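You operate a simulated robot arm through the tools that you are given. There is no shell and no other tool. Be economical: measure what you need, move in short steps, check, and stop when the job is done.

You run a simulated two-armed robot. Do the job below in one go: nothing can be reset, and whatever is moved stays where it is left.

Task
On the narrow walkway over the locker, fold the green cloth in half, so that its two short edges meet.
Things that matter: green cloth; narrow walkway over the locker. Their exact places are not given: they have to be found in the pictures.

Only the result counts: the job must be done as asked and must still hold three seconds after the hand-in. Knocking over, shifting, dropping, spilling or breaking anything else fails it. Flat cloth is picked up by pressing the open fingertips on it (5 to 10 N) and closing them slowly along it; thin cloth reads only 2 to 8 mm in the jaws.

Robot
Two 7-joint arms with three-finger grippers on one trunk, on a base that drives. Base frame: it is fixed to the floor where the robot stands at the start and does not move with it; the origin is under the middle of the robot, x ahead of it, y to its left, z up; the surface under the hand at the start is at about z = 0.8. Readings come in m, rad, newtons and seconds.
The left shoulder is at the start at [0.056, 0.154, 0.953], the right one opposite. With the tool pointing down near the work surface each hand reaches from about 0.1 to 0.64 m from the robot's upright axis, wherever it stands, measured 20 degrees to its own side. Places, roughly: narrow walkway over the locker [0.5, -0.1, 0.8]. Payload 2.69 kg a hand.
Tool frame (each hand has its own): the origin (TCP) lies between the finger pads and is the grasp point; the fingertips stand 0.029 m ahead of it; z points along the fingers, y is the line along which they close. Largest opening 0.12 m; the body of the gripper starts 0.078 m behind the TCP.
Orientation is told as [roll, pitch, yaw] about the base's x, y, z axes, in that order, counted from this pose: with the fingers straight down and closing along the base's y, the tool's x points along the base's -x, its y along +y and its z along -z.

Tools
- The arms move only by the tool play_rows. It takes "left_deltas", "right_deltas" or both (then of equal length, played together; a hand with none holds still); each is a list of rows, each a list of 3 entries, a list of its own where there are three numbers: the turn, a rotation vector about the tool's x, y, z in rad, then the shift along the tool's x, y, z in m, then the gripper command, from -1 (fully open) to 1 (shut), values between in proportion. In form: [[[ax, ay, az], [dx, dy, dz], fingers], ...]. A call has 1 to 12 rows; each row shifts and turns the commanded pose from where the row before left it, along the tool's axes as they then stand. A row lasts 0.2 s, in which the tool goes at most 0.05 m and 0.15 rad; a call with a longer step from one row to the next is refused whole, and so is a gripper value outside its range. Where a pose cannot be reached the arm comes as near as it can. A force on the tool above 40 N (or 10 N above the force at the start of the call, whichever is more), or a blocked arm, ends the call early, and 0.2 s more pass. Each finger halts on what it meets, pressing with about 33 N; the grip force reading is that of the motor and also rises with nothing between the fingers. The clock runs only during rows and for 0.2 s after the last one: add rows that do not move to give the fingers time. The reply holds the time, the measured pose of the TCP, the force on the tool along the base axes, the opening and the grip force, in the units named above and with some noise, with the torque about the TCP (base axes, N m) and any sound that the robot's microphone picked up.
- Cameras (640 x 400 px; columns grow to the right, rows downward): "scene" is now at [0.1597, 0.0031, 1.1167]; the picture's right is [0.19, -0.98, 0.00], its down [-0.46, -0.09, -0.88] and it looks along [0.87, 0.16, -0.47] (base axes); focal length 214 px, centre (320, 200). "left" rides on the left gripper at [0.063, 0, -0.104] in its tool frame; the picture's right is [0.00, 1.00, 0.00], its down [-0.83, 0.00, -0.56] and it looks along [-0.56, 0.00, 0.83] (tool axes); focal length 275 px, centre (320, 200). "right" rides on the right gripper at [0.063, 0, -0.104] in its tool frame; the picture's right is [0.01, 1.00, 0.00], its down [-0.83, 0.00, -0.56] and it looks along [-0.56, 0.00, 0.83] (tool axes); focal length 275 px, centre (320, 200).
- snapshot(camera): a new picture of that camera. The clock stands still meanwhile.
- lift_body(by): slides the trunk up (or, below 0, down) by that many m; the arms and the scene camera ride with it, the base frame stays. It gives what a move gives, with no picture.
- drive_base(legs): drives the robot by 1 to 6 legs, each [ahead, left, turn to the left] in m, m and rad, along the robot's own axes; the way and the turn of a leg run together, so that a leg with both is an arc; at most 1.5 m and 3.142 rad a leg. The arms and the cameras ride along, it lands a little off, and it stops where it bumps. It gives what a move gives.
- turn_head(pan, tilt): turns the head with the scene camera to pan (to the left, within 1.396 rad either way) and tilt (down, from -0.506 to 1.204), counted from straight ahead of the robot. It gives what a move gives.
- measure_at(camera, pixels): there is no depth. For up to 12 entries [column, row, z] of the newest picture of that camera ("zoom" is the newest enlarged one), the place [x, y] in the base frame at which the ray of that pixel passes the height z, good to about 0.002 m, but the place of the scene camera against the robot may be out by one fixed shift of up to 0.025 m in any direction. The clock stands still meanwhile.
- zoom(camera, box): a new picture of the part [left, top, right, bottom] of that camera's present view, enlarged. The clock stands still meanwhile.
- hand_in(): hands the job in; it is judged then, once.

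Keep the steps short. Do not move on a guess: measure, check each grasp and each placing, and mend mistakes. In all there are 80 turns and 58 pictures (those below and enlarged ones count). Leave the grippers open and the arms clear of the work at the hand-in unless told otherwise, and finish with a single line.

The tools are called after "Call:" by a JSON object that holds its "name" and its "arguments". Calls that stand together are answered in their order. play_rows: Moves the arms, as the interface text tells. Its arguments: {"type":"object","properties":{"left_deltas":{"type":"array","items":{"type":"array"}},"right_deltas":{"type":"array","items":{"type":"array"}}},"required":[]} The other tools are called the same way: lift_body (by) slides the trunk up or down; drive_base (legs) drives the base; turn_head (pan, tilt) turns the head that bears the scene camera; snapshot (camera) takes a picture; measure_at (camera, pixels) gives the place at which the rays of pixels pass given heights; zoom (camera, box) takes an enlarged picture of a part of a camera's view; hand_in () hands the job in.

At the start:

```text
t: 0.0
left_position: [0.36, 0.1865, 1.0426]
left_tcp_rot: [0.0, -0.002, -0.001]
left_contact_force: [-0.1, -0.3, -0.2]
left_wrist_torque: [0.02, 0.01, -0.01]
left_opening: 0.12
left_gripper_force: 0.0
right_position: [0.3964, -0.0925, 0.9733]
right_tcp_rot: [0.002, -0.004, 0.002]
right_contact_force: [-0.4, -0.2, 0.8]
right_wrist_torque: [-0.02, -0.01, -0.04]
right_opening: 0.12
right_gripper_force: 0.1
trunk travel left (down, up): [-0.325, 0.113]
robot x, y, heading: [0.0002, -0.0007, 0.001]
head pan, tilt: [0.187, 0.49]
```

scene: 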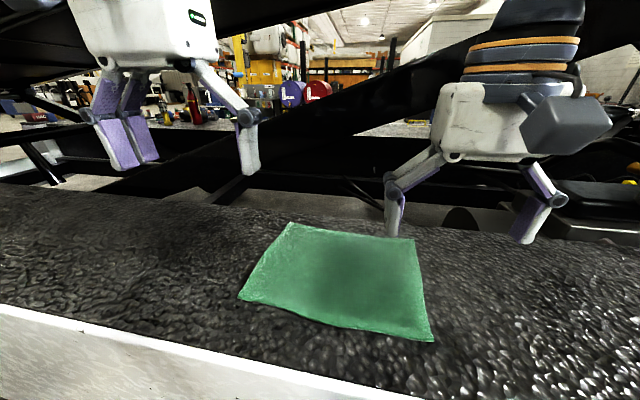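
right: 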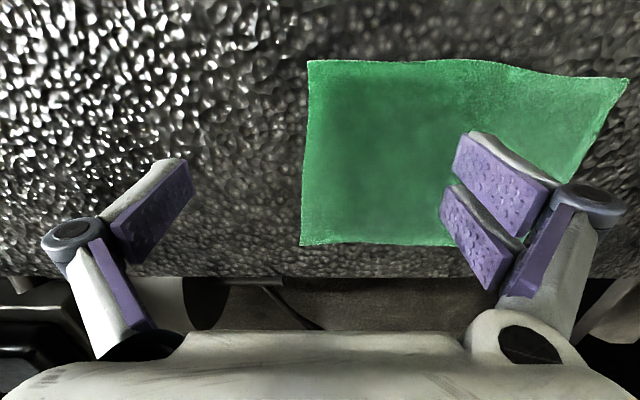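
left: 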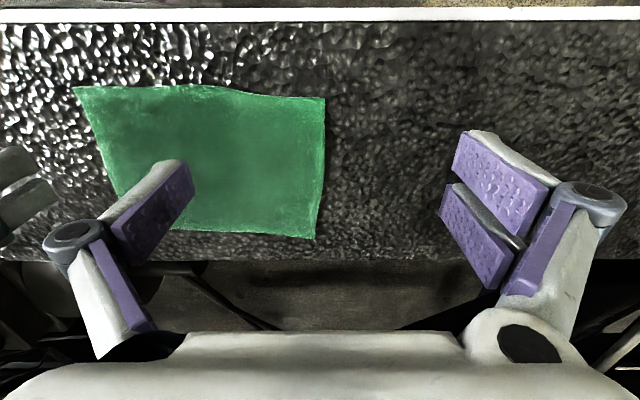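

I can see the green cloth in all three pictures. I'll measure its corners, assuming z = 0.8, with all three cameras and compare.

Call:
{"name": "measure_at", "arguments": {"camera": "right", "pixels": [[308, 60, 0.8], [627, 78, 0.8], [301, 245, 0.8], [450, 245, 0.8], [308, 60, 0.78], [301, 245, 0.78]]}}

Call:
{"name": "measure_at", "arguments": {"camera": "left", "pixels": [[73, 88, 0.8], [325, 98, 0.8], [315, 239, 0.8], [128, 225, 0.8], [73, 88, 0.78], [325, 98, 0.78], [300, 8, 0.8], [300, 258, 0.8], [300, 20, 0.8]]}}

Call:
{"name": "measure_at", "arguments": {"camera": "scene", "pixels": [[290, 222, 0.8], [413, 239, 0.8], [433, 341, 0.8], [238, 298, 0.8], [290, 222, 0.78], [433, 341, 0.78]]}}

```text
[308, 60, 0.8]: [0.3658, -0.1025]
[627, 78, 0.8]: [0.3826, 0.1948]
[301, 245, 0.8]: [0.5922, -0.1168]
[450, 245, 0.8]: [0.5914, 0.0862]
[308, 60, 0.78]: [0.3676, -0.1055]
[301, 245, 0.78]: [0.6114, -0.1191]
```

```text
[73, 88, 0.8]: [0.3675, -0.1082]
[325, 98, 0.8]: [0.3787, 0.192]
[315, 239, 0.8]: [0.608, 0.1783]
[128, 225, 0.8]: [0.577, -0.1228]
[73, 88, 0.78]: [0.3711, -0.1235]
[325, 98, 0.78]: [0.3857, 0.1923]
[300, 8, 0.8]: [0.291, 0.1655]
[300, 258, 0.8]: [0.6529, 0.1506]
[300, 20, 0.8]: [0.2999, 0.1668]
```

```text
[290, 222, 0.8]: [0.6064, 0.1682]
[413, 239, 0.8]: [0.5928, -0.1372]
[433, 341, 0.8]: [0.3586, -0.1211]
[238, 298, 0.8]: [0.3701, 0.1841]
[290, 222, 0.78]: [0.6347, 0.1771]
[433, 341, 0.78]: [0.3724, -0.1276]
```

The cameras agree at z ≈ 0.80. The corners are:
- near right: (0.367, -0.104)
- near left: (0.381, 0.193)
- far left: (0.607, 0.178)
- far right: (0.592, -0.117)

The long side runs along y, so the short edges are the left and right ones. My plan is to grip both corners of the right edge, left hand far and right hand near. I'll lift, then carry the edge to the left by driving the base sideways. First I'll check the surroundings for obstacles.

Call:
{"name": "turn_head", "arguments": {"pan": 1.2, "tilt": 0.7}}

Call:
{"name": "snapshot", "arguments": {"camera": "scene"}}

Call:
{"name": "turn_head", "arguments": {"pan": 0.0, "tilt": 1.1}}

Call:
{"name": "snapshot", "arguments": {"camera": "scene"}}

```text
t: 1.3
left_position: [0.3612, 0.1864, 1.0428]
left_tcp_rot: [0.001, -0.002, -0.001]
left_contact_force: [0.4, -0.5, -0.2]
left_wrist_torque: [0.0, 0.0, -0.01]
left_opening: 0.1201
left_gripper_force: 0.0
right_position: [0.3951, -0.0913, 0.9748]
right_tcp_rot: [0.0, -0.003, 0.001]
right_contact_force: [0.2, 0.7, -0.1]
right_wrist_torque: [0.01, -0.01, 0.01]
right_opening: 0.1197
right_gripper_force: 0.1
trunk travel left (down, up): [-0.325, 0.113]
robot x, y, heading: [0.002, 0.001, -0.002]
head pan, tilt: [1.201, 0.7]
```

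```text
54 pictures are left
```

scene: 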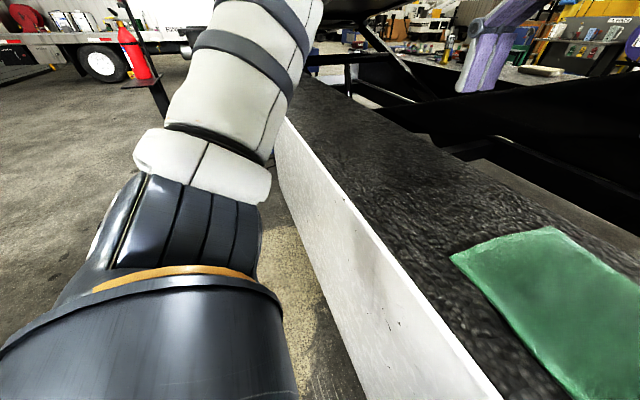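

```text
t: 2.7
left_position: [0.3621, 0.1881, 1.0442]
left_tcp_rot: [0.001, -0.001, 0.0]
left_contact_force: [-0.3, -0.5, 0.2]
left_wrist_torque: [-0.04, -0.02, 0.01]
left_opening: 0.1199
left_gripper_force: 0.0
right_position: [0.395, -0.0929, 0.9737]
right_tcp_rot: [0.001, -0.001, 0.0]
right_contact_force: [0.1, -0.5, -0.6]
right_wrist_torque: [0.03, 0.01, 0.0]
right_opening: 0.12
right_gripper_force: 0.2
trunk travel left (down, up): [-0.325, 0.113]
robot x, y, heading: [-0.0001, 0.001, 0.001]
head pan, tilt: [0.0, 1.1]
```

```text
53 pictures are left
```

scene: 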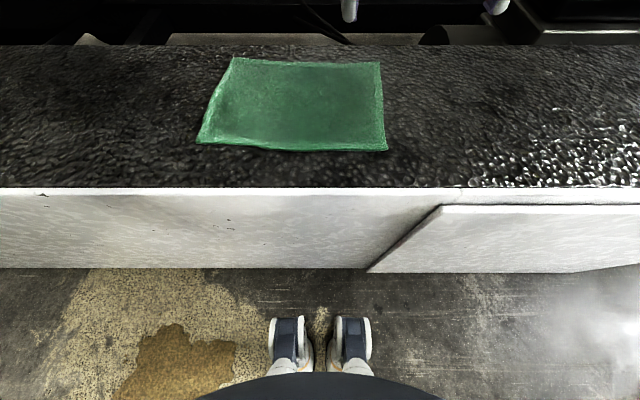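

The left side is clear, and there is room between the robot's feet and the locker. I'll shift left 0.08 m and turn right 0.5 rad, so the two arms can sit far and near without crossing.

Call:
{"name": "drive_base", "arguments": {"legs": [[0, 0.08, 0], [0, 0, -0.5]]}}

Call:
{"name": "turn_head", "arguments": {"pan": 0.2, "tilt": 0.75}}

Call:
{"name": "snapshot", "arguments": {"camera": "scene"}}

```text
t: 5.4
left_position: [0.4055, 0.0731, 1.0428]
left_tcp_rot: [0.001, -0.002, -0.494]
left_contact_force: [-0.4, -0.3, -0.1]
left_wrist_torque: [-0.01, 0.0, 0.0]
left_opening: 0.1201
left_gripper_force: 0.1
right_position: [0.305, -0.1883, 0.9745]
right_tcp_rot: [0.002, -0.002, -0.495]
right_contact_force: [0.5, -0.7, 0.0]
right_wrist_torque: [-0.02, -0.01, 0.01]
right_opening: 0.1201
right_gripper_force: 0.1
trunk travel left (down, up): [-0.325, 0.113]
robot x, y, heading: [-0.0048, 0.0794, -0.495]
head pan, tilt: [0.0, 1.1]
```

```text
t: 6.2
left_position: [0.4053, 0.0746, 1.0435]
left_tcp_rot: [-0.001, 0.0, -0.493]
left_contact_force: [0.3, 0.1, -0.2]
left_wrist_torque: [0.01, -0.02, 0.0]
left_opening: 0.1203
left_gripper_force: 0.0
right_position: [0.3052, -0.1886, 0.9729]
right_tcp_rot: [0.001, -0.001, -0.494]
right_contact_force: [-0.2, 0.1, 0.2]
right_wrist_torque: [-0.03, 0.01, 0.0]
right_opening: 0.1201
right_gripper_force: 0.1
trunk travel left (down, up): [-0.325, 0.113]
robot x, y, heading: [0.0007, 0.0817, -0.497]
head pan, tilt: [0.201, 0.75]
```

```text
52 pictures are left
```

scene: 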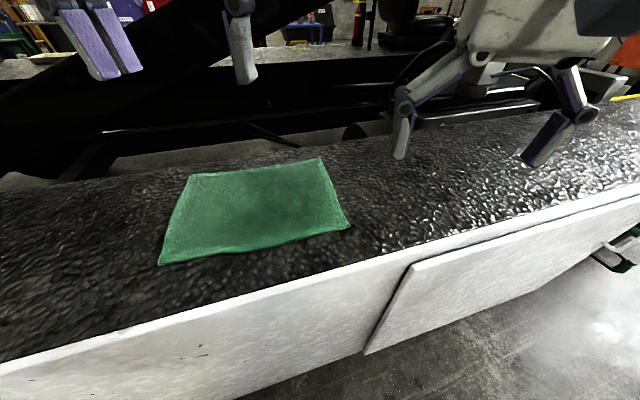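

The base is at the wanted pose. Next I'll turn both hands so they close along y, bring them over the right edge at safe height, and half-close the jaws to about 4 cm.

Call:
{"name": "play_rows", "arguments": {"left_deltas": [[[0, 0, -0.148], [0, 0, 0], 0.3], [[0, 0, -0.148], [0, 0, 0], 0.3], [[0, 0, -0.148], [0, 0, 0], 0.3], [[0, 0, 0], [-0.028, -0.026, 0.0188], 0.3], [[0, 0, 0], [-0.028, -0.026, 0.0188], 0.3], [[0, 0, 0], [-0.028, -0.026, 0.0188], 0.3], [[0, 0, 0], [-0.028, -0.026, 0.0188], 0.3], [[0, 0, 0], [-0.028, -0.026, 0.0188], 0.3], [[0, 0, 0], [-0.028, -0.026, 0.0188], 0.3], [[0, 0, 0], [0, 0, 0], 0.3]], "right_deltas": [[[0, 0, -0.148], [0, 0, 0], 0.3], [[0, 0, -0.148], [0, 0, 0], 0.3], [[0, 0, -0.148], [0, 0, 0], 0.3], [[0, 0, 0], [0, 0, 0], 0.3], [[0, 0, 0], [0, 0, 0], 0.3], [[0, 0, 0], [-0.0211, 0.028, 0.0183], 0.3], [[0, 0, 0], [-0.0211, 0.028, 0.0183], 0.3], [[0, 0, 0], [-0.0211, 0.028, 0.0183], 0.3], [[0, 0, 0], [-0.0211, 0.028, 0.0183], 0.3], [[0, 0, 0], [0, 0, 0], 0.3]]}}

Call:
{"name": "snapshot", "arguments": {"camera": "scene"}}

Call:
{"name": "snapshot", "arguments": {"camera": "right"}}

Call:
{"name": "snapshot", "arguments": {"camera": "left"}}

```text
t: 8.4
left_position: [0.5581, -0.0883, 0.928]
left_tcp_rot: [0.001, 0.0, -0.053]
left_contact_force: [0.7, 0.1, -0.6]
left_wrist_torque: [-0.02, -0.02, -0.02]
left_opening: 0.0422
left_gripper_force: 0.0
left hand out of reach, approached as far as the arm can: row 9
right_position: [0.3929, -0.0814, 0.9021]
right_tcp_rot: [-0.001, -0.001, -0.051]
right_contact_force: [0.4, 1.2, 0.4]
right_wrist_torque: [0.0, 0.02, 0.03]
right_opening: 0.042
right_gripper_force: 0.2
trunk travel left (down, up): [-0.325, 0.113]
robot x, y, heading: [0.0008, 0.078, -0.495]
head pan, tilt: [0.201, 0.75]
```

```text
51 pictures are left
```

scene: 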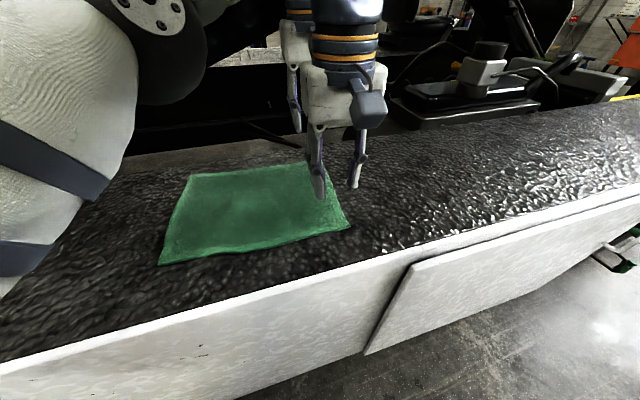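

```text
50 pictures are left
```

right: 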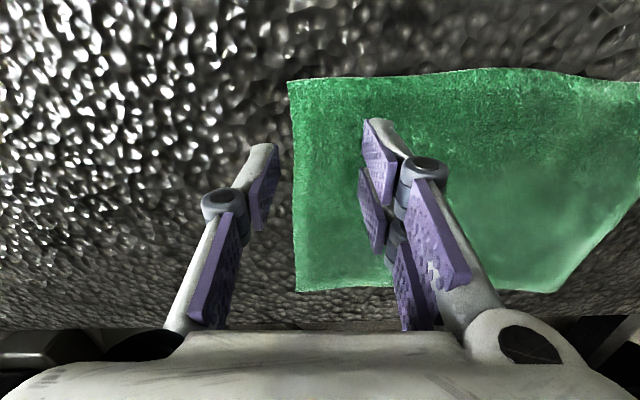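

```text
49 pictures are left
```

left: 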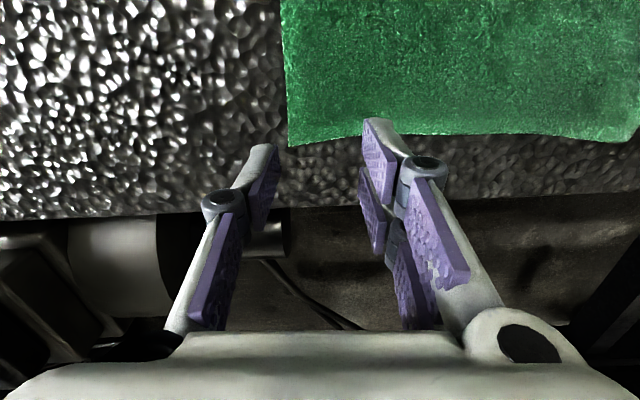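

The left hand just hits its reach limit. I'll re-measure the edge from the wrist cameras.

Call:
{"name": "measure_at", "arguments": {"camera": "right", "pixels": [[288, 82, 0.8], [298, 291, 0.8], [288, 82, 0.81], [298, 291, 0.81]]}}

Call:
{"name": "measure_at", "arguments": {"camera": "left", "pixels": [[288, 146, 0.8], [288, 146, 0.81], [288, 146, 0.79], [637, 141, 0.8]]}}

```text
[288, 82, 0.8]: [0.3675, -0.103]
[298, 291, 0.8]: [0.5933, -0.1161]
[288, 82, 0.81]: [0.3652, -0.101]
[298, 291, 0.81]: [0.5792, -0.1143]
```

```text
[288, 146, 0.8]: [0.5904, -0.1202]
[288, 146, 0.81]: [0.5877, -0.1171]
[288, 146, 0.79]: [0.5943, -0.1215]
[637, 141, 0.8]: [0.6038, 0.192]
```

The surface is at z ≈ 0.80 and the far right corner at (0.591, -0.117). I'll drive the base 0.04 m toward the walkway to give the far hand more reach.

Call:
{"name": "drive_base", "arguments": {"legs": [[0.035, 0.019, 0]]}}

```text
t: 9.3
left_position: [0.5993, -0.0867, 0.9278]
left_tcp_rot: [-0.001, 0.0, -0.051]
left_contact_force: [0.7, 0.2, 0.7]
left_wrist_torque: [-0.04, 0.03, 0.0]
left_opening: 0.0419
left_gripper_force: 0.0
right_position: [0.4329, -0.0815, 0.9027]
right_tcp_rot: [-0.001, -0.001, -0.051]
right_contact_force: [0.2, 0.2, -0.6]
right_wrist_torque: [-0.02, 0.0, -0.01]
right_opening: 0.0419
right_gripper_force: 0.1
trunk travel left (down, up): [-0.325, 0.113]
robot x, y, heading: [0.0397, 0.0832, -0.493]
head pan, tilt: [0.201, 0.75]
```

Now I'll lower both hands to about 15 mm above the cloth, with the jaws set to 3 cm, centred about 2.6 cm inside the right edge.

Call:
{"name": "play_rows", "arguments": {"left_deltas": [[[0, 0, 0], [0.018, -0.002, 0.0], 0.5], [[0, 0, 0], [0.018, -0.002, 0.02], 0.5], [[0, 0, 0], [0, 0, 0.031], 0.5], [[0, 0, 0], [0, 0, 0.031], 0.5], [[0, 0, 0], [0, 0, 0], 0.5]], "right_deltas": [[[0, 0, 0], [0.019, 0, 0.0], 0.5], [[0, 0, 0], [0.019, 0, 0.018], 0.5], [[0, 0, 0], [0, 0, 0.02], 0.5], [[0, 0, 0], [0, 0, 0.02], 0.5], [[0, 0, 0], [0, 0, 0], 0.5]]}}

Call:
{"name": "snapshot", "arguments": {"camera": "left"}}

Call:
{"name": "snapshot", "arguments": {"camera": "right"}}

```text
t: 10.5
left_position: [0.5642, -0.0916, 0.846]
left_tcp_rot: [-0.001, -0.002, -0.05]
left_contact_force: [-0.2, 0.2, 0.3]
left_wrist_torque: [0.04, 0.0, 0.0]
left_opening: 0.0304
left_gripper_force: 0.1
right_position: [0.3948, -0.0801, 0.8433]
right_tcp_rot: [0.0, -0.002, -0.05]
right_contact_force: [-0.5, 0.8, 0.7]
right_wrist_torque: [-0.02, 0.0, 0.02]
right_opening: 0.03
right_gripper_force: 0.0
trunk travel left (down, up): [-0.325, 0.113]
robot x, y, heading: [0.0376, 0.0796, -0.492]
head pan, tilt: [0.201, 0.75]
```

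```text
48 pictures are left
```

left: 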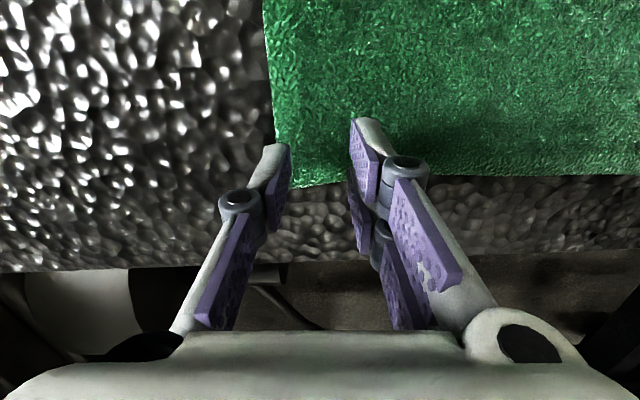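

```text
47 pictures are left
```

right: 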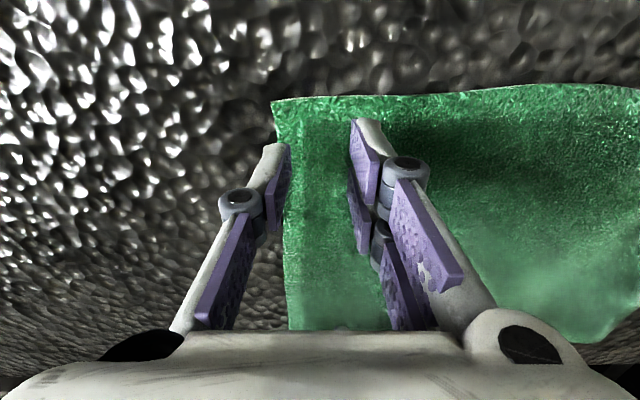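

The outer finger sits right at the edge. I'll shift 6–7 mm inward, then lower in small steps, watching for 5–10 N.

Call:
{"name": "play_rows", "arguments": {"left_deltas": [[[0, 0, 0], [0.003, 0.007, 0.006], 0.5], [[0, 0, 0], [0, 0, 0.006], 0.5], [[0, 0, 0], [0, 0, 0.004], 0.5], [[0, 0, 0], [0, 0, 0], 0.5]], "right_deltas": [[[0, 0, 0], [0, 0.006, 0.005], 0.5], [[0, 0, 0], [0, 0, 0.005], 0.5], [[0, 0, 0], [0, 0, 0.003], 0.5], [[0, 0, 0], [0, 0, 0], 0.5]]}}

```text
t: 11.5
left_position: [0.5601, -0.0834, 0.8313]
left_tcp_rot: [-0.002, -0.003, -0.05]
left_contact_force: [1.7, 0.2, 8.0]
left_wrist_torque: [0.1, 0.0, -0.04]
left_opening: 0.0302
left_gripper_force: 0.0
right_position: [0.3956, -0.0724, 0.8327]
right_tcp_rot: [-0.002, -0.003, -0.049]
right_contact_force: [3.4, -2.1, 4.7]
right_wrist_torque: [-0.03, -0.08, -0.02]
right_opening: 0.0302
right_gripper_force: 0.0
trunk travel left (down, up): [-0.325, 0.113]
robot x, y, heading: [0.0397, 0.0785, -0.493]
head pan, tilt: [0.201, 0.75]
```

There is contact: left 8 N, right 4.7 N. I'll press the right 1 mm more and close both slowly.

Call:
{"name": "play_rows", "arguments": {"left_deltas": [[[0, 0, 0], [0, 0, 0], 0.5], [[0, 0, 0], [0, 0, 0], 0.55], [[0, 0, 0], [0, 0, 0], 0.6], [[0, 0, 0], [0, 0, 0], 0.65], [[0, 0, 0], [0, 0, 0], 0.7], [[0, 0, 0], [0, 0, 0], 0.75], [[0, 0, 0], [0, 0, 0], 0.8], [[0, 0, 0], [0, 0, 0], 0.85], [[0, 0, 0], [0, 0, 0], 0.9], [[0, 0, 0], [0, 0, 0], 0.95], [[0, 0, 0], [0, 0, 0], 1.0], [[0, 0, 0], [0, 0, 0], 1.0]], "right_deltas": [[[0, 0, 0], [0, 0, 0.001], 0.5], [[0, 0, 0], [0, 0, 0], 0.55], [[0, 0, 0], [0, 0, 0], 0.6], [[0, 0, 0], [0, 0, 0], 0.65], [[0, 0, 0], [0, 0, 0], 0.7], [[0, 0, 0], [0, 0, 0], 0.75], [[0, 0, 0], [0, 0, 0], 0.8], [[0, 0, 0], [0, 0, 0], 0.85], [[0, 0, 0], [0, 0, 0], 0.9], [[0, 0, 0], [0, 0, 0], 0.95], [[0, 0, 0], [0, 0, 0], 1.0], [[0, 0, 0], [0, 0, 0], 1.0]]}}

Call:
{"name": "snapshot", "arguments": {"camera": "left"}}

Call:
{"name": "snapshot", "arguments": {"camera": "right"}}

```text
t: 14.1
left_position: [0.5588, -0.0831, 0.8306]
left_tcp_rot: [0.001, -0.003, -0.05]
left_contact_force: [-1.3, 1.1, 1.2]
left_wrist_torque: [0.05, 0.02, -0.02]
left_opening: 0.0049
left_gripper_force: 33.1
right_position: [0.3945, -0.074, 0.8304]
right_tcp_rot: [-0.003, -0.001, -0.051]
right_contact_force: [-0.7, 1.1, 3.2]
right_wrist_torque: [-0.04, 0.01, 0.05]
right_opening: 0.0035
right_gripper_force: 32.4
trunk travel left (down, up): [-0.325, 0.113]
robot x, y, heading: [0.0378, 0.0812, -0.496]
head pan, tilt: [0.201, 0.75]
```

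```text
46 pictures are left
```

left: 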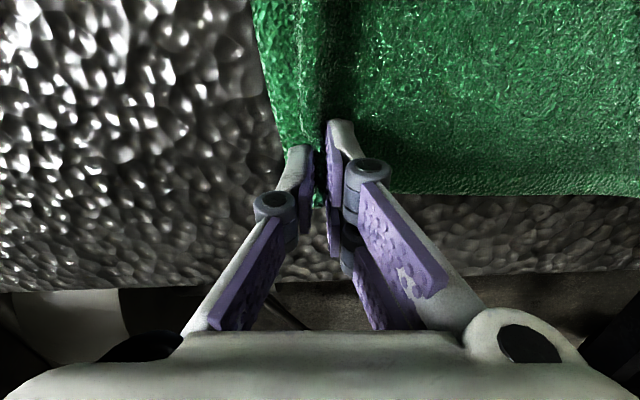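

```text
45 pictures are left
```

right: 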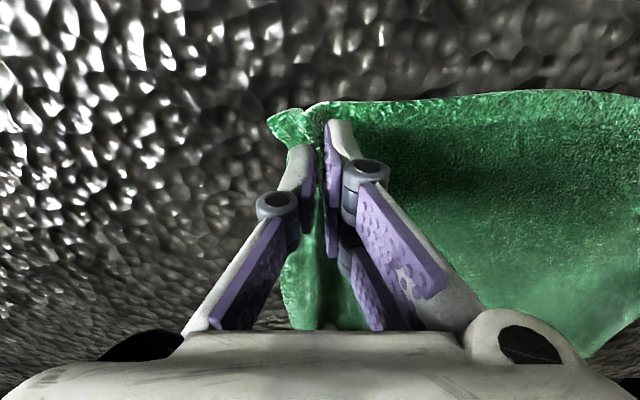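

Both hold cloth (4.9 and 3.5 mm), but the free hem beyond the jaws is about 2 cm and could flip back when laid down. I'll open again, rise a little, and regrip closer to the edge.

Call:
{"name": "play_rows", "arguments": {"left_deltas": [[[0, 0, 0], [0, 0, 0], 0.7], [[0, 0, 0], [0, 0, 0], 0.5], [[0, 0, 0], [0, 0, 0], 0.5], [[0, 0, 0], [0, 0, -0.02], 0.5], [[0, 0, 0], [0, -0.012, 0], 0.5]], "right_deltas": [[[0, 0, 0], [0, 0, 0], 0.7], [[0, 0, 0], [0, 0, 0], 0.5], [[0, 0, 0], [0, 0, 0], 0.5], [[0, 0, 0], [0, 0, -0.02], 0.5], [[0, 0, 0], [0, -0.012, 0], 0.5]]}}

Call:
{"name": "snapshot", "arguments": {"camera": "left"}}

Call:
{"name": "snapshot", "arguments": {"camera": "right"}}

```text
t: 15.3
left_position: [0.56, -0.095, 0.8515]
left_tcp_rot: [0.001, 0.001, -0.052]
left_contact_force: [-0.7, 0.7, -0.7]
left_wrist_torque: [0.01, 0.03, 0.01]
left_opening: 0.0301
left_gripper_force: 0.0
right_position: [0.393, -0.0853, 0.8514]
right_tcp_rot: [0.0, -0.002, -0.051]
right_contact_force: [0.2, 0.7, 0.1]
right_wrist_torque: [0.06, 0.02, 0.01]
right_opening: 0.0299
right_gripper_force: 0.0
trunk travel left (down, up): [-0.325, 0.113]
robot x, y, heading: [0.0404, 0.0771, -0.49]
head pan, tilt: [0.201, 0.75]
```

```text
44 pictures are left
```

left: 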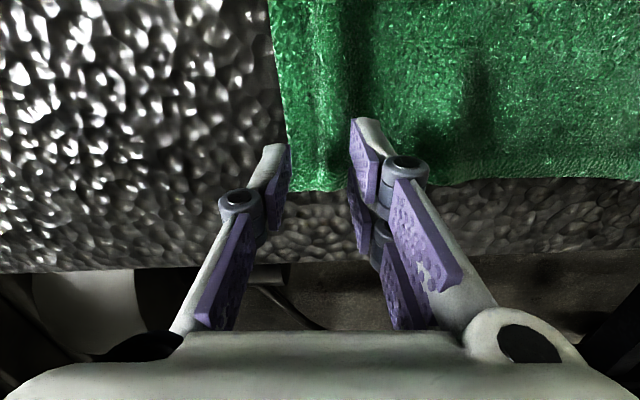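

```text
43 pictures are left
```

right: 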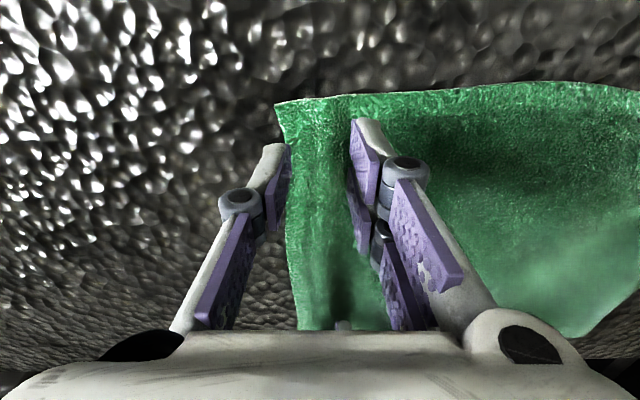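

Call:
{"name": "measure_at", "arguments": {"camera": "left", "pixels": [[288, 192, 0.8], [277, 90, 0.8], [286, 150, 0.8]]}}

Call:
{"name": "measure_at", "arguments": {"camera": "right", "pixels": [[276, 103, 0.8], [284, 160, 0.8], [290, 260, 0.8]]}}

```text
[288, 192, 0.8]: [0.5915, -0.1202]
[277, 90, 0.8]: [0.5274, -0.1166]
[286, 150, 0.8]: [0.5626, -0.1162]
```

```text
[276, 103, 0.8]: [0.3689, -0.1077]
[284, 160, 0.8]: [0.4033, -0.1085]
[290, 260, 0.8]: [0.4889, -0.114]
```

The edge is at y = -0.116 under the left hand and -0.108 under the right hand. I'll shift 3–5 mm outward and press down again.

Call:
{"name": "play_rows", "arguments": {"left_deltas": [[[0, 0, 0], [0, -0.003, 0.008], 0.5], [[0, 0, 0], [0, 0, 0.007], 0.5], [[0, 0, 0], [0, 0, 0.006], 0.5], [[0, 0, 0], [0, 0, 0], 0.5]], "right_deltas": [[[0, 0, 0], [0, -0.005, 0.008], 0.5], [[0, 0, 0], [0, 0, 0.007], 0.5], [[0, 0, 0], [0, 0, 0.006], 0.5], [[0, 0, 0], [0, 0, 0], 0.5]]}}

```text
t: 16.3
left_position: [0.5582, -0.0979, 0.8317]
left_tcp_rot: [-0.002, -0.005, -0.052]
left_contact_force: [4.8, -1.0, 9.4]
left_wrist_torque: [0.07, -0.08, -0.06]
left_opening: 0.0296
left_gripper_force: 0.0
right_position: [0.3924, -0.09, 0.831]
right_tcp_rot: [0.0, -0.005, -0.05]
right_contact_force: [-4.8, -0.2, 17.1]
right_wrist_torque: [0.29, 0.14, 0.05]
right_opening: 0.0299
right_gripper_force: 0.1
trunk travel left (down, up): [-0.325, 0.113]
robot x, y, heading: [0.0399, 0.0798, -0.494]
head pan, tilt: [0.201, 0.75]
```

The right hand presses 17 N, so I'll ease it up 1.5 mm. Then I'll close both slowly.

Call:
{"name": "play_rows", "arguments": {"left_deltas": [[[0, 0, 0], [0, 0, 0], 0.5], [[0, 0, 0], [0, 0, 0], 0.55], [[0, 0, 0], [0, 0, 0], 0.6], [[0, 0, 0], [0, 0, 0], 0.65], [[0, 0, 0], [0, 0, 0], 0.7], [[0, 0, 0], [0, 0, 0], 0.75], [[0, 0, 0], [0, 0, 0], 0.8], [[0, 0, 0], [0, 0, 0], 0.85], [[0, 0, 0], [0, 0, 0], 0.9], [[0, 0, 0], [0, 0, 0], 0.95], [[0, 0, 0], [0, 0, 0], 1.0], [[0, 0, 0], [0, 0, 0], 1.0]], "right_deltas": [[[0, 0, 0], [0, 0, -0.0015], 0.5], [[0, 0, 0], [0, 0, 0], 0.55], [[0, 0, 0], [0, 0, 0], 0.6], [[0, 0, 0], [0, 0, 0], 0.65], [[0, 0, 0], [0, 0, 0], 0.7], [[0, 0, 0], [0, 0, 0], 0.75], [[0, 0, 0], [0, 0, 0], 0.8], [[0, 0, 0], [0, 0, 0], 0.85], [[0, 0, 0], [0, 0, 0], 0.9], [[0, 0, 0], [0, 0, 0], 0.95], [[0, 0, 0], [0, 0, 0], 1.0], [[0, 0, 0], [0, 0, 0], 1.0]]}}

Call:
{"name": "snapshot", "arguments": {"camera": "left"}}

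Call:
{"name": "snapshot", "arguments": {"camera": "right"}}

```text
t: 18.9
left_position: [0.5572, -0.0982, 0.8298]
left_tcp_rot: [0.0, -0.001, -0.05]
left_contact_force: [-3.9, 5.7, 10.0]
left_wrist_torque: [0.15, 0.06, 0.0]
left_opening: 0.005
left_gripper_force: 32.8
right_position: [0.3935, -0.0903, 0.8314]
right_tcp_rot: [-0.001, -0.002, -0.051]
right_contact_force: [0.0, 0.8, 1.4]
right_wrist_torque: [0.04, -0.02, -0.01]
right_opening: 0.0054
right_gripper_force: 32.8
trunk travel left (down, up): [-0.325, 0.113]
robot x, y, heading: [0.0363, 0.0814, -0.496]
head pan, tilt: [0.201, 0.75]
```

```text
42 pictures are left
```

left: 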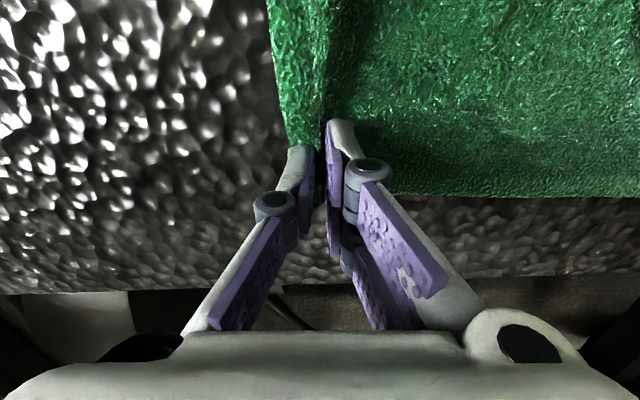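

```text
41 pictures are left
```

right: 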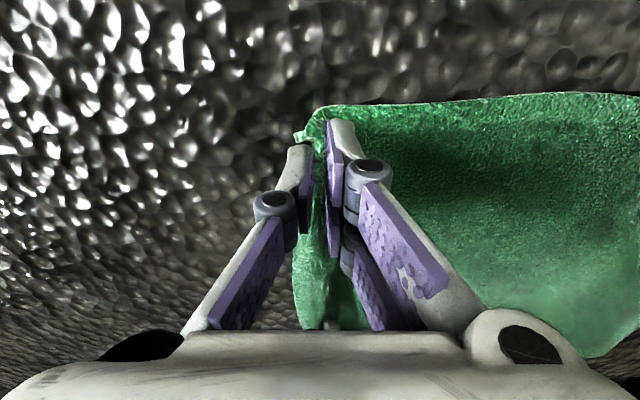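

Both grips are firm (5.0 and 5.4 mm) with little hem. I'll lift gently along an arc toward the fold line.

Call:
{"name": "play_rows", "arguments": {"left_deltas": [[[0, 0, 0], [0, 0, -0.015], 1], [[0, 0, 0], [0, 0.005, -0.015], 1], [[0, 0, 0], [0.001, 0.01, -0.02], 1], [[0, 0, 0], [0.001, 0.015, -0.02], 1], [[0, 0, 0], [0.001, 0.02, -0.01], 1], [[0, 0, 0], [0.001, 0.02, -0.01], 1]], "right_deltas": [[[0, 0, 0], [0, 0, -0.015], 1], [[0, 0, 0], [0, 0.005, -0.015], 1], [[0, 0, 0], [0.001, 0.01, -0.02], 1], [[0, 0, 0], [0.001, 0.015, -0.02], 1], [[0, 0, 0], [0.001, 0.02, -0.01], 1], [[0, 0, 0], [0.001, 0.02, -0.01], 1]]}}

Call:
{"name": "snapshot", "arguments": {"camera": "scene"}}

Call:
{"name": "snapshot", "arguments": {"camera": "right"}}

```text
t: 20.3
left_position: [0.557, -0.0271, 0.9196]
left_tcp_rot: [0.0, -0.001, -0.049]
left_contact_force: [-0.7, -0.7, 0.4]
left_wrist_torque: [-0.02, 0.04, 0.01]
left_opening: 0.0048
left_gripper_force: 32.8
right_position: [0.3941, -0.0191, 0.9221]
right_tcp_rot: [-0.001, -0.001, -0.051]
right_contact_force: [0.7, -0.8, 0.0]
right_wrist_torque: [0.02, 0.02, 0.03]
right_opening: 0.0055
right_gripper_force: 32.8
trunk travel left (down, up): [-0.325, 0.113]
robot x, y, heading: [0.04, 0.0802, -0.493]
head pan, tilt: [0.201, 0.75]
```

```text
40 pictures are left
```

scene: 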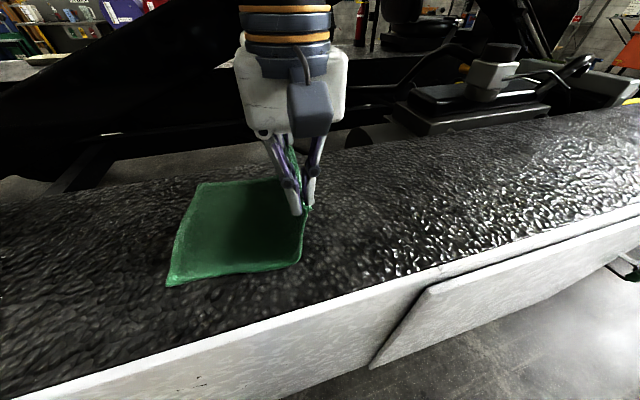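

```text
39 pictures are left
```

right: 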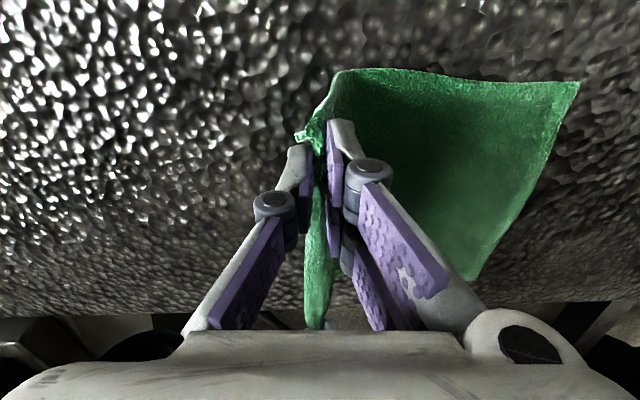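

The cloth is lifted cleanly by both hands. I'll check that the left edge hasn't moved.

Call:
{"name": "measure_at", "arguments": {"camera": "right", "pixels": [[579, 83, 0.8], [470, 283, 0.8]]}}

Call:
{"name": "measure_at", "arguments": {"camera": "scene", "pixels": [[168, 285, 0.8], [200, 184, 0.8]]}}

```text
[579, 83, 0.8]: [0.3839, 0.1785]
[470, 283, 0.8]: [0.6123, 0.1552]
```

```text
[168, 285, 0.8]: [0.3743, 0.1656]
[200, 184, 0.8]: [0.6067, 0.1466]
```

The left edge crept about 15 mm right during the lift, so I'll re-measure the target as I go. I'll lower 2 cm for slack, then drive the base 0.13 m along +y.

Call:
{"name": "play_rows", "arguments": {"left_deltas": [[[0, 0, 0], [0, 0.01, 0.01], 1], [[0, 0, 0], [0, 0, 0.01], 1]], "right_deltas": [[[0, 0, 0], [0, 0.01, 0.01], 1], [[0, 0, 0], [0, 0, 0.01], 1]]}}

Call:
{"name": "drive_base", "arguments": {"legs": [[-0.057, 0.1056, 0]]}}

Call:
{"name": "snapshot", "arguments": {"camera": "scene"}}

Call:
{"name": "snapshot", "arguments": {"camera": "right"}}

Call:
{"name": "snapshot", "arguments": {"camera": "left"}}

```text
t: 20.9
left_position: [0.5603, -0.0176, 0.8989]
left_tcp_rot: [-0.001, -0.002, -0.051]
left_contact_force: [-0.9, -0.1, -0.2]
left_wrist_torque: [0.0, 0.03, -0.05]
left_opening: 0.0049
left_gripper_force: 33.3
right_position: [0.3947, -0.0104, 0.9013]
right_tcp_rot: [-0.002, -0.001, -0.05]
right_contact_force: [0.8, 0.0, -1.0]
right_wrist_torque: [0.0, 0.01, -0.01]
right_opening: 0.0051
right_gripper_force: 33.1
trunk travel left (down, up): [-0.325, 0.113]
robot x, y, heading: [0.0417, 0.0825, -0.494]
head pan, tilt: [0.201, 0.75]
```

```text
t: 22.4
left_position: [0.5592, 0.1012, 0.899]
left_tcp_rot: [-0.002, 0.0, -0.049]
left_contact_force: [-0.8, 1.2, 0.3]
left_wrist_torque: [-0.04, 0.01, -0.02]
left_opening: 0.0048
left_gripper_force: 32.9
right_position: [0.395, 0.1102, 0.9005]
right_tcp_rot: [-0.002, -0.002, -0.051]
right_contact_force: [1.1, -0.3, -0.3]
right_wrist_torque: [0.01, -0.04, 0.01]
right_opening: 0.0052
right_gripper_force: 33.2
trunk travel left (down, up): [-0.325, 0.113]
robot x, y, heading: [0.0404, 0.2007, -0.495]
head pan, tilt: [0.201, 0.75]
```

```text
38 pictures are left
```

scene: 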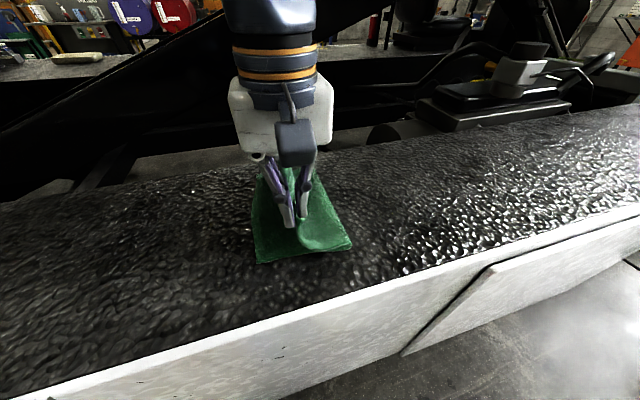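

```text
37 pictures are left
```

right: 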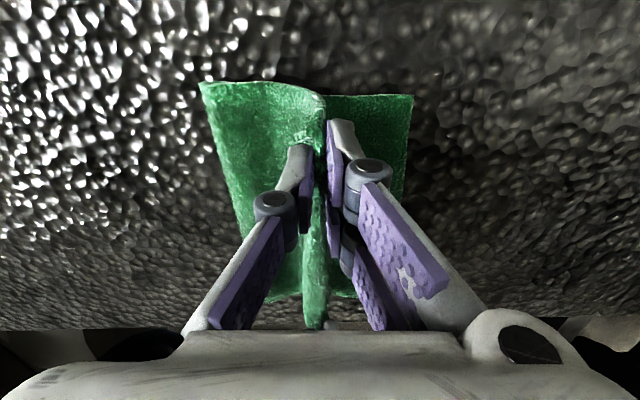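

```text
36 pictures are left
```

left: 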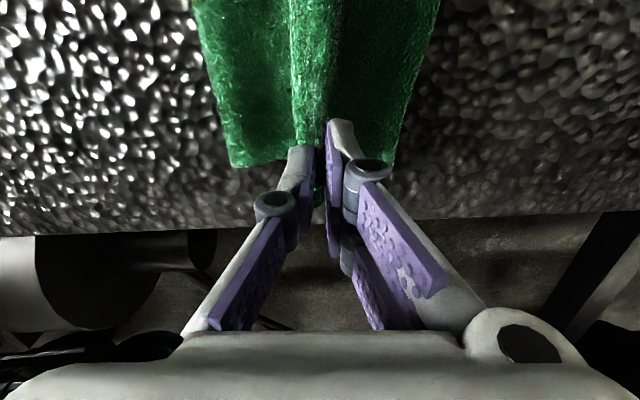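

The fold is forming well. I'll measure the bottom layer's left edge and where the crease is.

Call:
{"name": "measure_at", "arguments": {"camera": "right", "pixels": [[413, 97, 0.8], [200, 84, 0.8], [395, 230, 0.8]]}}

Call:
{"name": "measure_at", "arguments": {"camera": "left", "pixels": [[390, 165, 0.8], [232, 167, 0.8], [438, 5, 0.8]]}}

```text
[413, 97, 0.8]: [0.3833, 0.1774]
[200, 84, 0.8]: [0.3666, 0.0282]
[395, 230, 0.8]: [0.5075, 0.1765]
```

```text
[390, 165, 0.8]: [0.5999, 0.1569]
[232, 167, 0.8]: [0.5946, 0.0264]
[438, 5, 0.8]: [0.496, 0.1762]
```

The left edge runs from about (0.383, 0.177) to (0.603, 0.157), and the crease is at y ≈ 0.027. To lay the hem outward, I'll lean both hands 0.75 rad so the fingers point toward the crease, then move half-way to the landing spot.

Call:
{"name": "play_rows", "arguments": {"left_deltas": [[[0.15, 0, 0], [0, 0, 0], 1], [[0.15, 0, 0], [0, 0, 0], 1], [[0.15, 0, 0], [0, 0, 0], 1], [[0.15, 0, 0], [0, 0, 0], 1], [[0.15, 0, 0], [0, 0, 0], 1], [[0, 0, 0], [0.001, 0.0215, 0.0015], 1], [[0, 0, 0], [0.001, 0.0215, 0.0015], 1]], "right_deltas": [[[0.15, 0, 0], [0, 0, 0], 1], [[0.15, 0, 0], [0, 0, 0], 1], [[0.15, 0, 0], [0, 0, 0], 1], [[0.15, 0, 0], [0, 0, 0], 1], [[0.15, 0, 0], [0, 0, 0], 1], [[0, 0, 0], [0.001, 0.022, 0.0015], 1], [[0, 0, 0], [0.001, 0.022, 0.0015], 1]]}}

Call:
{"name": "snapshot", "arguments": {"camera": "scene"}}

Call:
{"name": "snapshot", "arguments": {"camera": "right"}}

```text
t: 23.9
left_position: [0.5515, 0.1198, 0.8785]
left_tcp_rot: [-0.747, 0.013, -0.066]
left_contact_force: [-23.6, -5.1, 1.8]
left_wrist_torque: [-0.09, 0.48, -0.44]
left_opening: 0.0039
left_gripper_force: 32.5
right_position: [0.3703, 0.0823, 0.8809]
right_tcp_rot: [-0.744, -0.019, -0.047]
right_contact_force: [23.3, 4.8, -2.3]
right_wrist_torque: [0.11, -0.35, 0.49]
right_opening: 0.0046
right_gripper_force: 32.9
right hand out of reach, approached as far as the arm can: row 4, 5, 6, 7
trunk travel left (down, up): [-0.325, 0.113]
robot x, y, heading: [0.0418, 0.2041, -0.493]
head pan, tilt: [0.201, 0.75]
stopped in row 7 (left hand): the force on the tool passed its limit at 42 N (the readings are from after the stop); the commanded pose is now the measured one
```

```text
35 pictures are left
```

scene: 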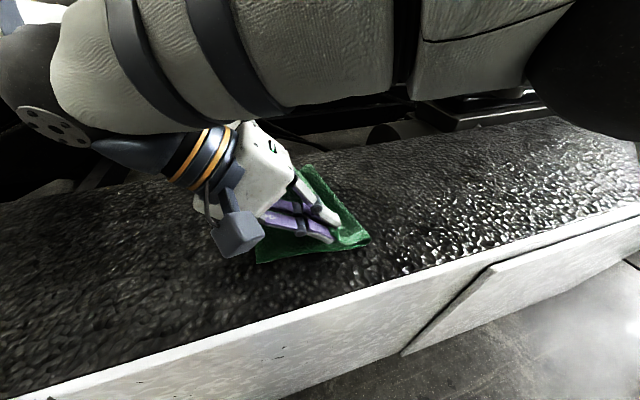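

```text
34 pictures are left
```

right: 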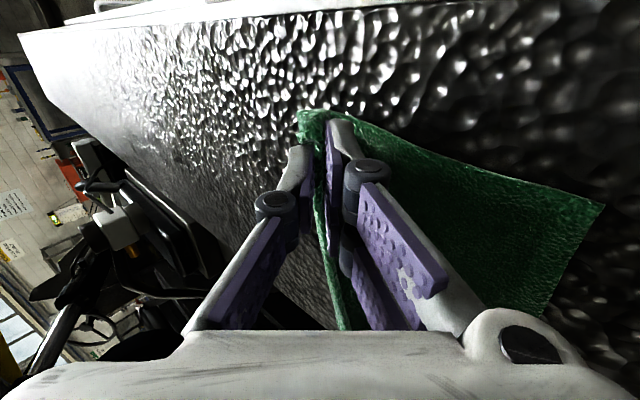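

The right wrist can't lean that far, so the hands spread and tensed the cloth to 23 N. I'll undo most of the lean and relieve the tension by moving the right hand back toward +x.

Call:
{"name": "play_rows", "arguments": {"left_deltas": [[[-0.15, 0, 0], [0, 0, 0], 1], [[-0.15, 0, 0], [0, 0, 0], 1], [[-0.15, 0, 0], [0, 0, 0], 1], [[0, 0, 0], [0, 0, 0], 1]], "right_deltas": [[[-0.15, 0, 0], [-0.012, 0.01, -0.005], 1], [[-0.15, 0, 0], [-0.01, 0.01, 0], 1], [[-0.15, 0, 0], [0, 0.01, 0], 1], [[0, 0, 0], [0, 0, 0], 1]]}}

```text
t: 24.9
left_position: [0.5541, 0.119, 0.8775]
left_tcp_rot: [-0.298, 0.007, -0.06]
left_contact_force: [-0.7, 0.0, 0.0]
left_wrist_torque: [-0.06, 0.02, 0.0]
left_opening: 0.0036
left_gripper_force: 33.0
right_position: [0.3915, 0.1093, 0.8685]
right_tcp_rot: [-0.297, -0.016, -0.047]
right_contact_force: [-0.1, 0.0, 0.2]
right_wrist_torque: [-0.1, 0.01, -0.03]
right_opening: 0.0043
right_gripper_force: 33.3
trunk travel left (down, up): [-0.325, 0.113]
robot x, y, heading: [0.0384, 0.2015, -0.497]
head pan, tilt: [0.201, 0.75]
```

Tension is gone and both still grip. I'll look at the state of the cloth.

Call:
{"name": "snapshot", "arguments": {"camera": "right"}}

Call:
{"name": "snapshot", "arguments": {"camera": "left"}}

Call:
{"name": "snapshot", "arguments": {"camera": "scene"}}

```text
33 pictures are left
```

right: 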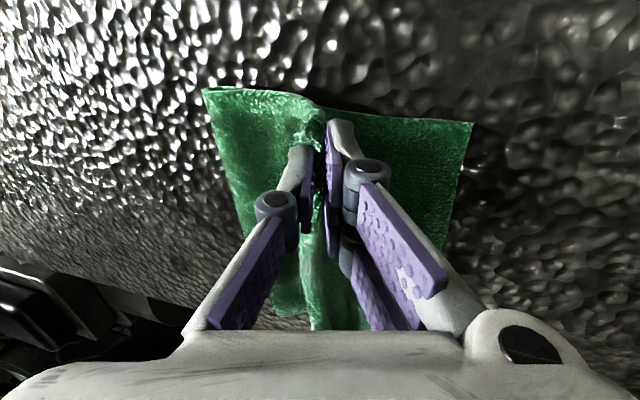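

```text
32 pictures are left
```

left: 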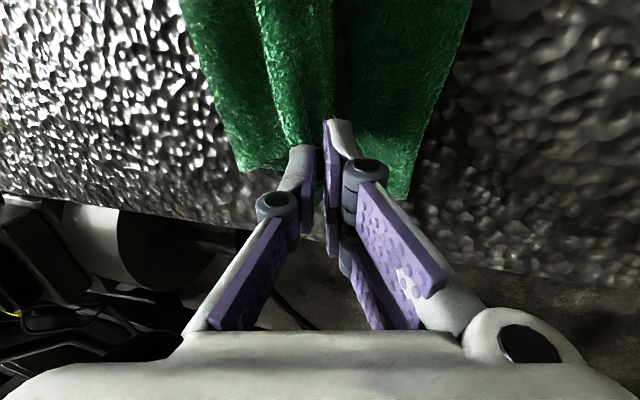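

```text
31 pictures are left
```

scene: 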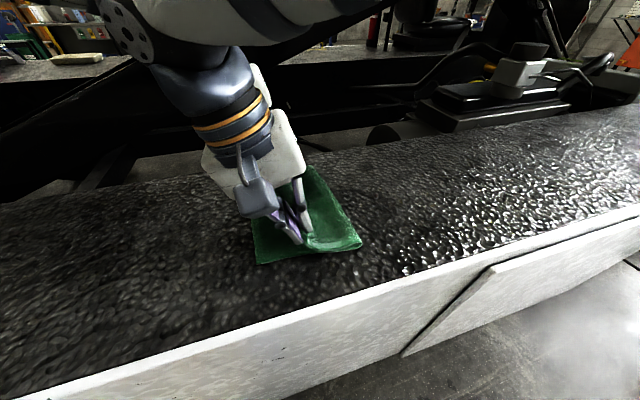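

Call:
{"name": "measure_at", "arguments": {"camera": "right", "pixels": [[474, 124, 0.8], [203, 90, 0.8], [450, 240, 0.8]]}}

Call:
{"name": "measure_at", "arguments": {"camera": "left", "pixels": [[405, 201, 0.8], [240, 170, 0.8], [470, 5, 0.8]]}}

```text
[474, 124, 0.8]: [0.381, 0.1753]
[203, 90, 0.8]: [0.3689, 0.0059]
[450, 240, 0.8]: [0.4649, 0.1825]
```

```text
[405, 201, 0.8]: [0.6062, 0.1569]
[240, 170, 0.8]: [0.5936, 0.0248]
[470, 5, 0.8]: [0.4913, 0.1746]
```

The bottom edge is still in place, and the near end of the crease drifted to y ≈ 0.006. I'll bring the hands to the landing line, right 0.163 and left 0.152, stopping just above the cloth.

Call:
{"name": "play_rows", "arguments": {"left_deltas": [[[0, 0, 0], [-0.001, 0.011, 0.007], 1], [[0, 0, 0], [-0.001, 0.011, 0.007], 1], [[0, 0, 0], [-0.001, 0.011, 0.007], 1], [[0, 0, 0], [-0.001, 0.011, 0.007], 1], [[0, 0, 0], [0, 0, 0], 1]], "right_deltas": [[[0, 0, 0], [-0.001, 0.0155, 0.003], 1], [[0, 0, 0], [-0.001, 0.0155, 0.003], 1], [[0, 0, 0], [-0.001, 0.0155, 0.003], 1], [[0, 0, 0], [0, 0.0155, 0.003], 1], [[0, 0, 0], [0, 0, 0], 1]]}}

Call:
{"name": "snapshot", "arguments": {"camera": "right"}}

Call:
{"name": "snapshot", "arguments": {"camera": "left"}}

```text
t: 26.1
left_position: [0.5606, 0.1543, 0.8381]
left_tcp_rot: [-0.301, 0.007, -0.061]
left_contact_force: [-0.7, -2.8, 3.8]
left_wrist_torque: [-0.17, 0.04, -0.01]
left_opening: 0.0037
left_gripper_force: 32.7
right_position: [0.4011, 0.1541, 0.8454]
right_tcp_rot: [-0.294, -0.024, -0.062]
right_contact_force: [0.5, -0.5, -0.8]
right_wrist_torque: [-0.1, -0.03, 0.03]
right_opening: 0.004
right_gripper_force: 33.3
right hand out of reach, approached as far as the arm can: row 4
trunk travel left (down, up): [-0.325, 0.113]
robot x, y, heading: [0.0427, 0.2005, -0.495]
head pan, tilt: [0.201, 0.75]
```

```text
30 pictures are left
```

right: 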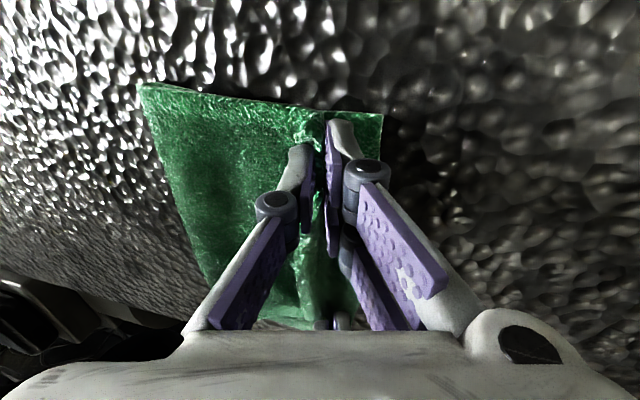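

```text
29 pictures are left
```

left: 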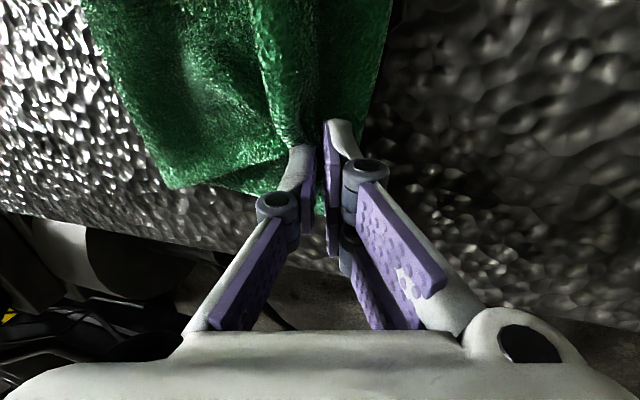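

The right hand is at its reach limit. I'll raise the left 6 mm, then drive the base another 2 cm along +y.

Call:
{"name": "play_rows", "arguments": {"left_deltas": [[[0, 0, 0], [0, -0.01, -0.008], 1]]}}

Call:
{"name": "drive_base", "arguments": {"legs": [[-0.0095, 0.0176, 0]]}}

Call:
{"name": "snapshot", "arguments": {"camera": "right"}}

Call:
{"name": "snapshot", "arguments": {"camera": "left"}}

```text
t: 26.5
left_position: [0.5603, 0.1459, 0.8479]
left_tcp_rot: [-0.298, 0.006, -0.059]
left_contact_force: [-0.2, 0.7, -0.5]
left_wrist_torque: [-0.06, 0.05, -0.03]
left_opening: 0.0034
left_gripper_force: 32.9
right_position: [0.3999, 0.1547, 0.8423]
right_tcp_rot: [-0.296, -0.019, -0.063]
right_contact_force: [1.1, -0.4, 0.6]
right_wrist_torque: [-0.05, 0.04, 0.03]
right_opening: 0.0042
right_gripper_force: 32.6
trunk travel left (down, up): [-0.325, 0.113]
robot x, y, heading: [0.0373, 0.1986, -0.497]
head pan, tilt: [0.201, 0.75]
```

```text
t: 27.3
left_position: [0.5621, 0.166, 0.8495]
left_tcp_rot: [-0.299, 0.005, -0.06]
left_contact_force: [0.5, 0.8, -0.9]
left_wrist_torque: [-0.08, 0.04, 0.0]
left_opening: 0.0035
left_gripper_force: 33.1
right_position: [0.401, 0.1749, 0.8412]
right_tcp_rot: [-0.292, -0.016, -0.064]
right_contact_force: [-0.3, 0.3, -1.3]
right_wrist_torque: [-0.09, -0.01, -0.01]
right_opening: 0.0041
right_gripper_force: 32.8
trunk travel left (down, up): [-0.325, 0.113]
robot x, y, heading: [0.0385, 0.2213, -0.493]
head pan, tilt: [0.201, 0.75]
```

```text
28 pictures are left
```

right: 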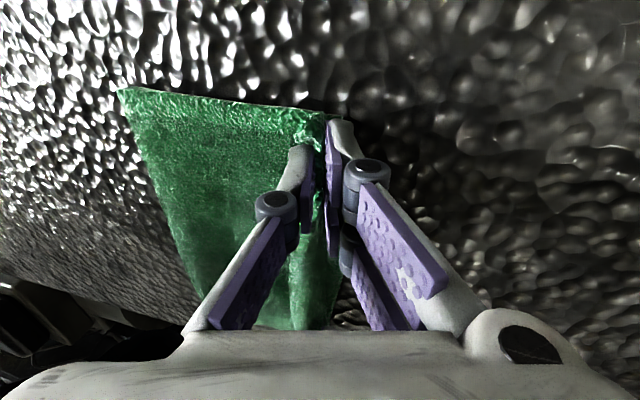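

```text
27 pictures are left
```

left: 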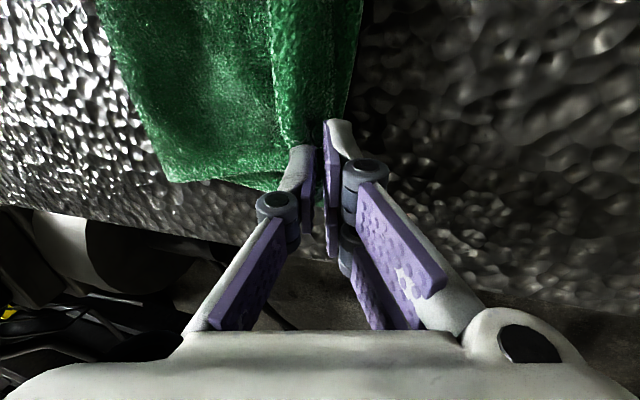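

Call:
{"name": "measure_at", "arguments": {"camera": "right", "pixels": [[121, 90, 0.8], [345, 117, 0.8], [335, 325, 0.8]]}}

Call:
{"name": "measure_at", "arguments": {"camera": "left", "pixels": [[172, 181, 0.8], [97, 5, 0.8], [362, 5, 0.8], [346, 115, 0.8]]}}

```text
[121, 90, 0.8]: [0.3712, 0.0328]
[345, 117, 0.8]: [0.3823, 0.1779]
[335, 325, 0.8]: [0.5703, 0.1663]
```

```text
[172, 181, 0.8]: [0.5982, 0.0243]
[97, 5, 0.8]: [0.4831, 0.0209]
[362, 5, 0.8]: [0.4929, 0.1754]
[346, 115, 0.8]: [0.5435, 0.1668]
```

The crease is now at y = 0.033 near and 0.024 far, and the bottom edge hasn't moved. The upper edge is over the lower edge, so I'll lower both to touch.

Call:
{"name": "play_rows", "arguments": {"left_deltas": [[[0, 0, 0], [0, 0.0003, 0.006], 1], [[0, 0, 0], [0, 0.0002, 0.005], 1], [[0, 0, 0], [0, 0, 0.003], 1], [[0, 0, 0], [0, 0, 0], 1]], "right_deltas": [[[0, 0, 0], [0, -0.0005, 0.004], 1], [[0, 0, 0], [0, 0, 0.003], 1], [[0, 0, 0], [0, 0, 0.002], 1], [[0, 0, 0], [0, 0, 0], 1]]}}

```text
t: 28.3
left_position: [0.5623, 0.1632, 0.8359]
left_tcp_rot: [-0.3, 0.004, -0.058]
left_contact_force: [3.4, 5.6, 15.1]
left_wrist_torque: [-0.02, -0.12, 0.05]
left_opening: 0.0035
left_gripper_force: 32.3
right_position: [0.3999, 0.1702, 0.8327]
right_tcp_rot: [-0.291, -0.016, -0.062]
right_contact_force: [-0.4, 1.8, 2.0]
right_wrist_torque: [-0.06, 0.04, -0.02]
right_opening: 0.0042
right_gripper_force: 33.1
trunk travel left (down, up): [-0.325, 0.113]
robot x, y, heading: [0.0398, 0.2208, -0.489]
head pan, tilt: [0.201, 0.75]
```

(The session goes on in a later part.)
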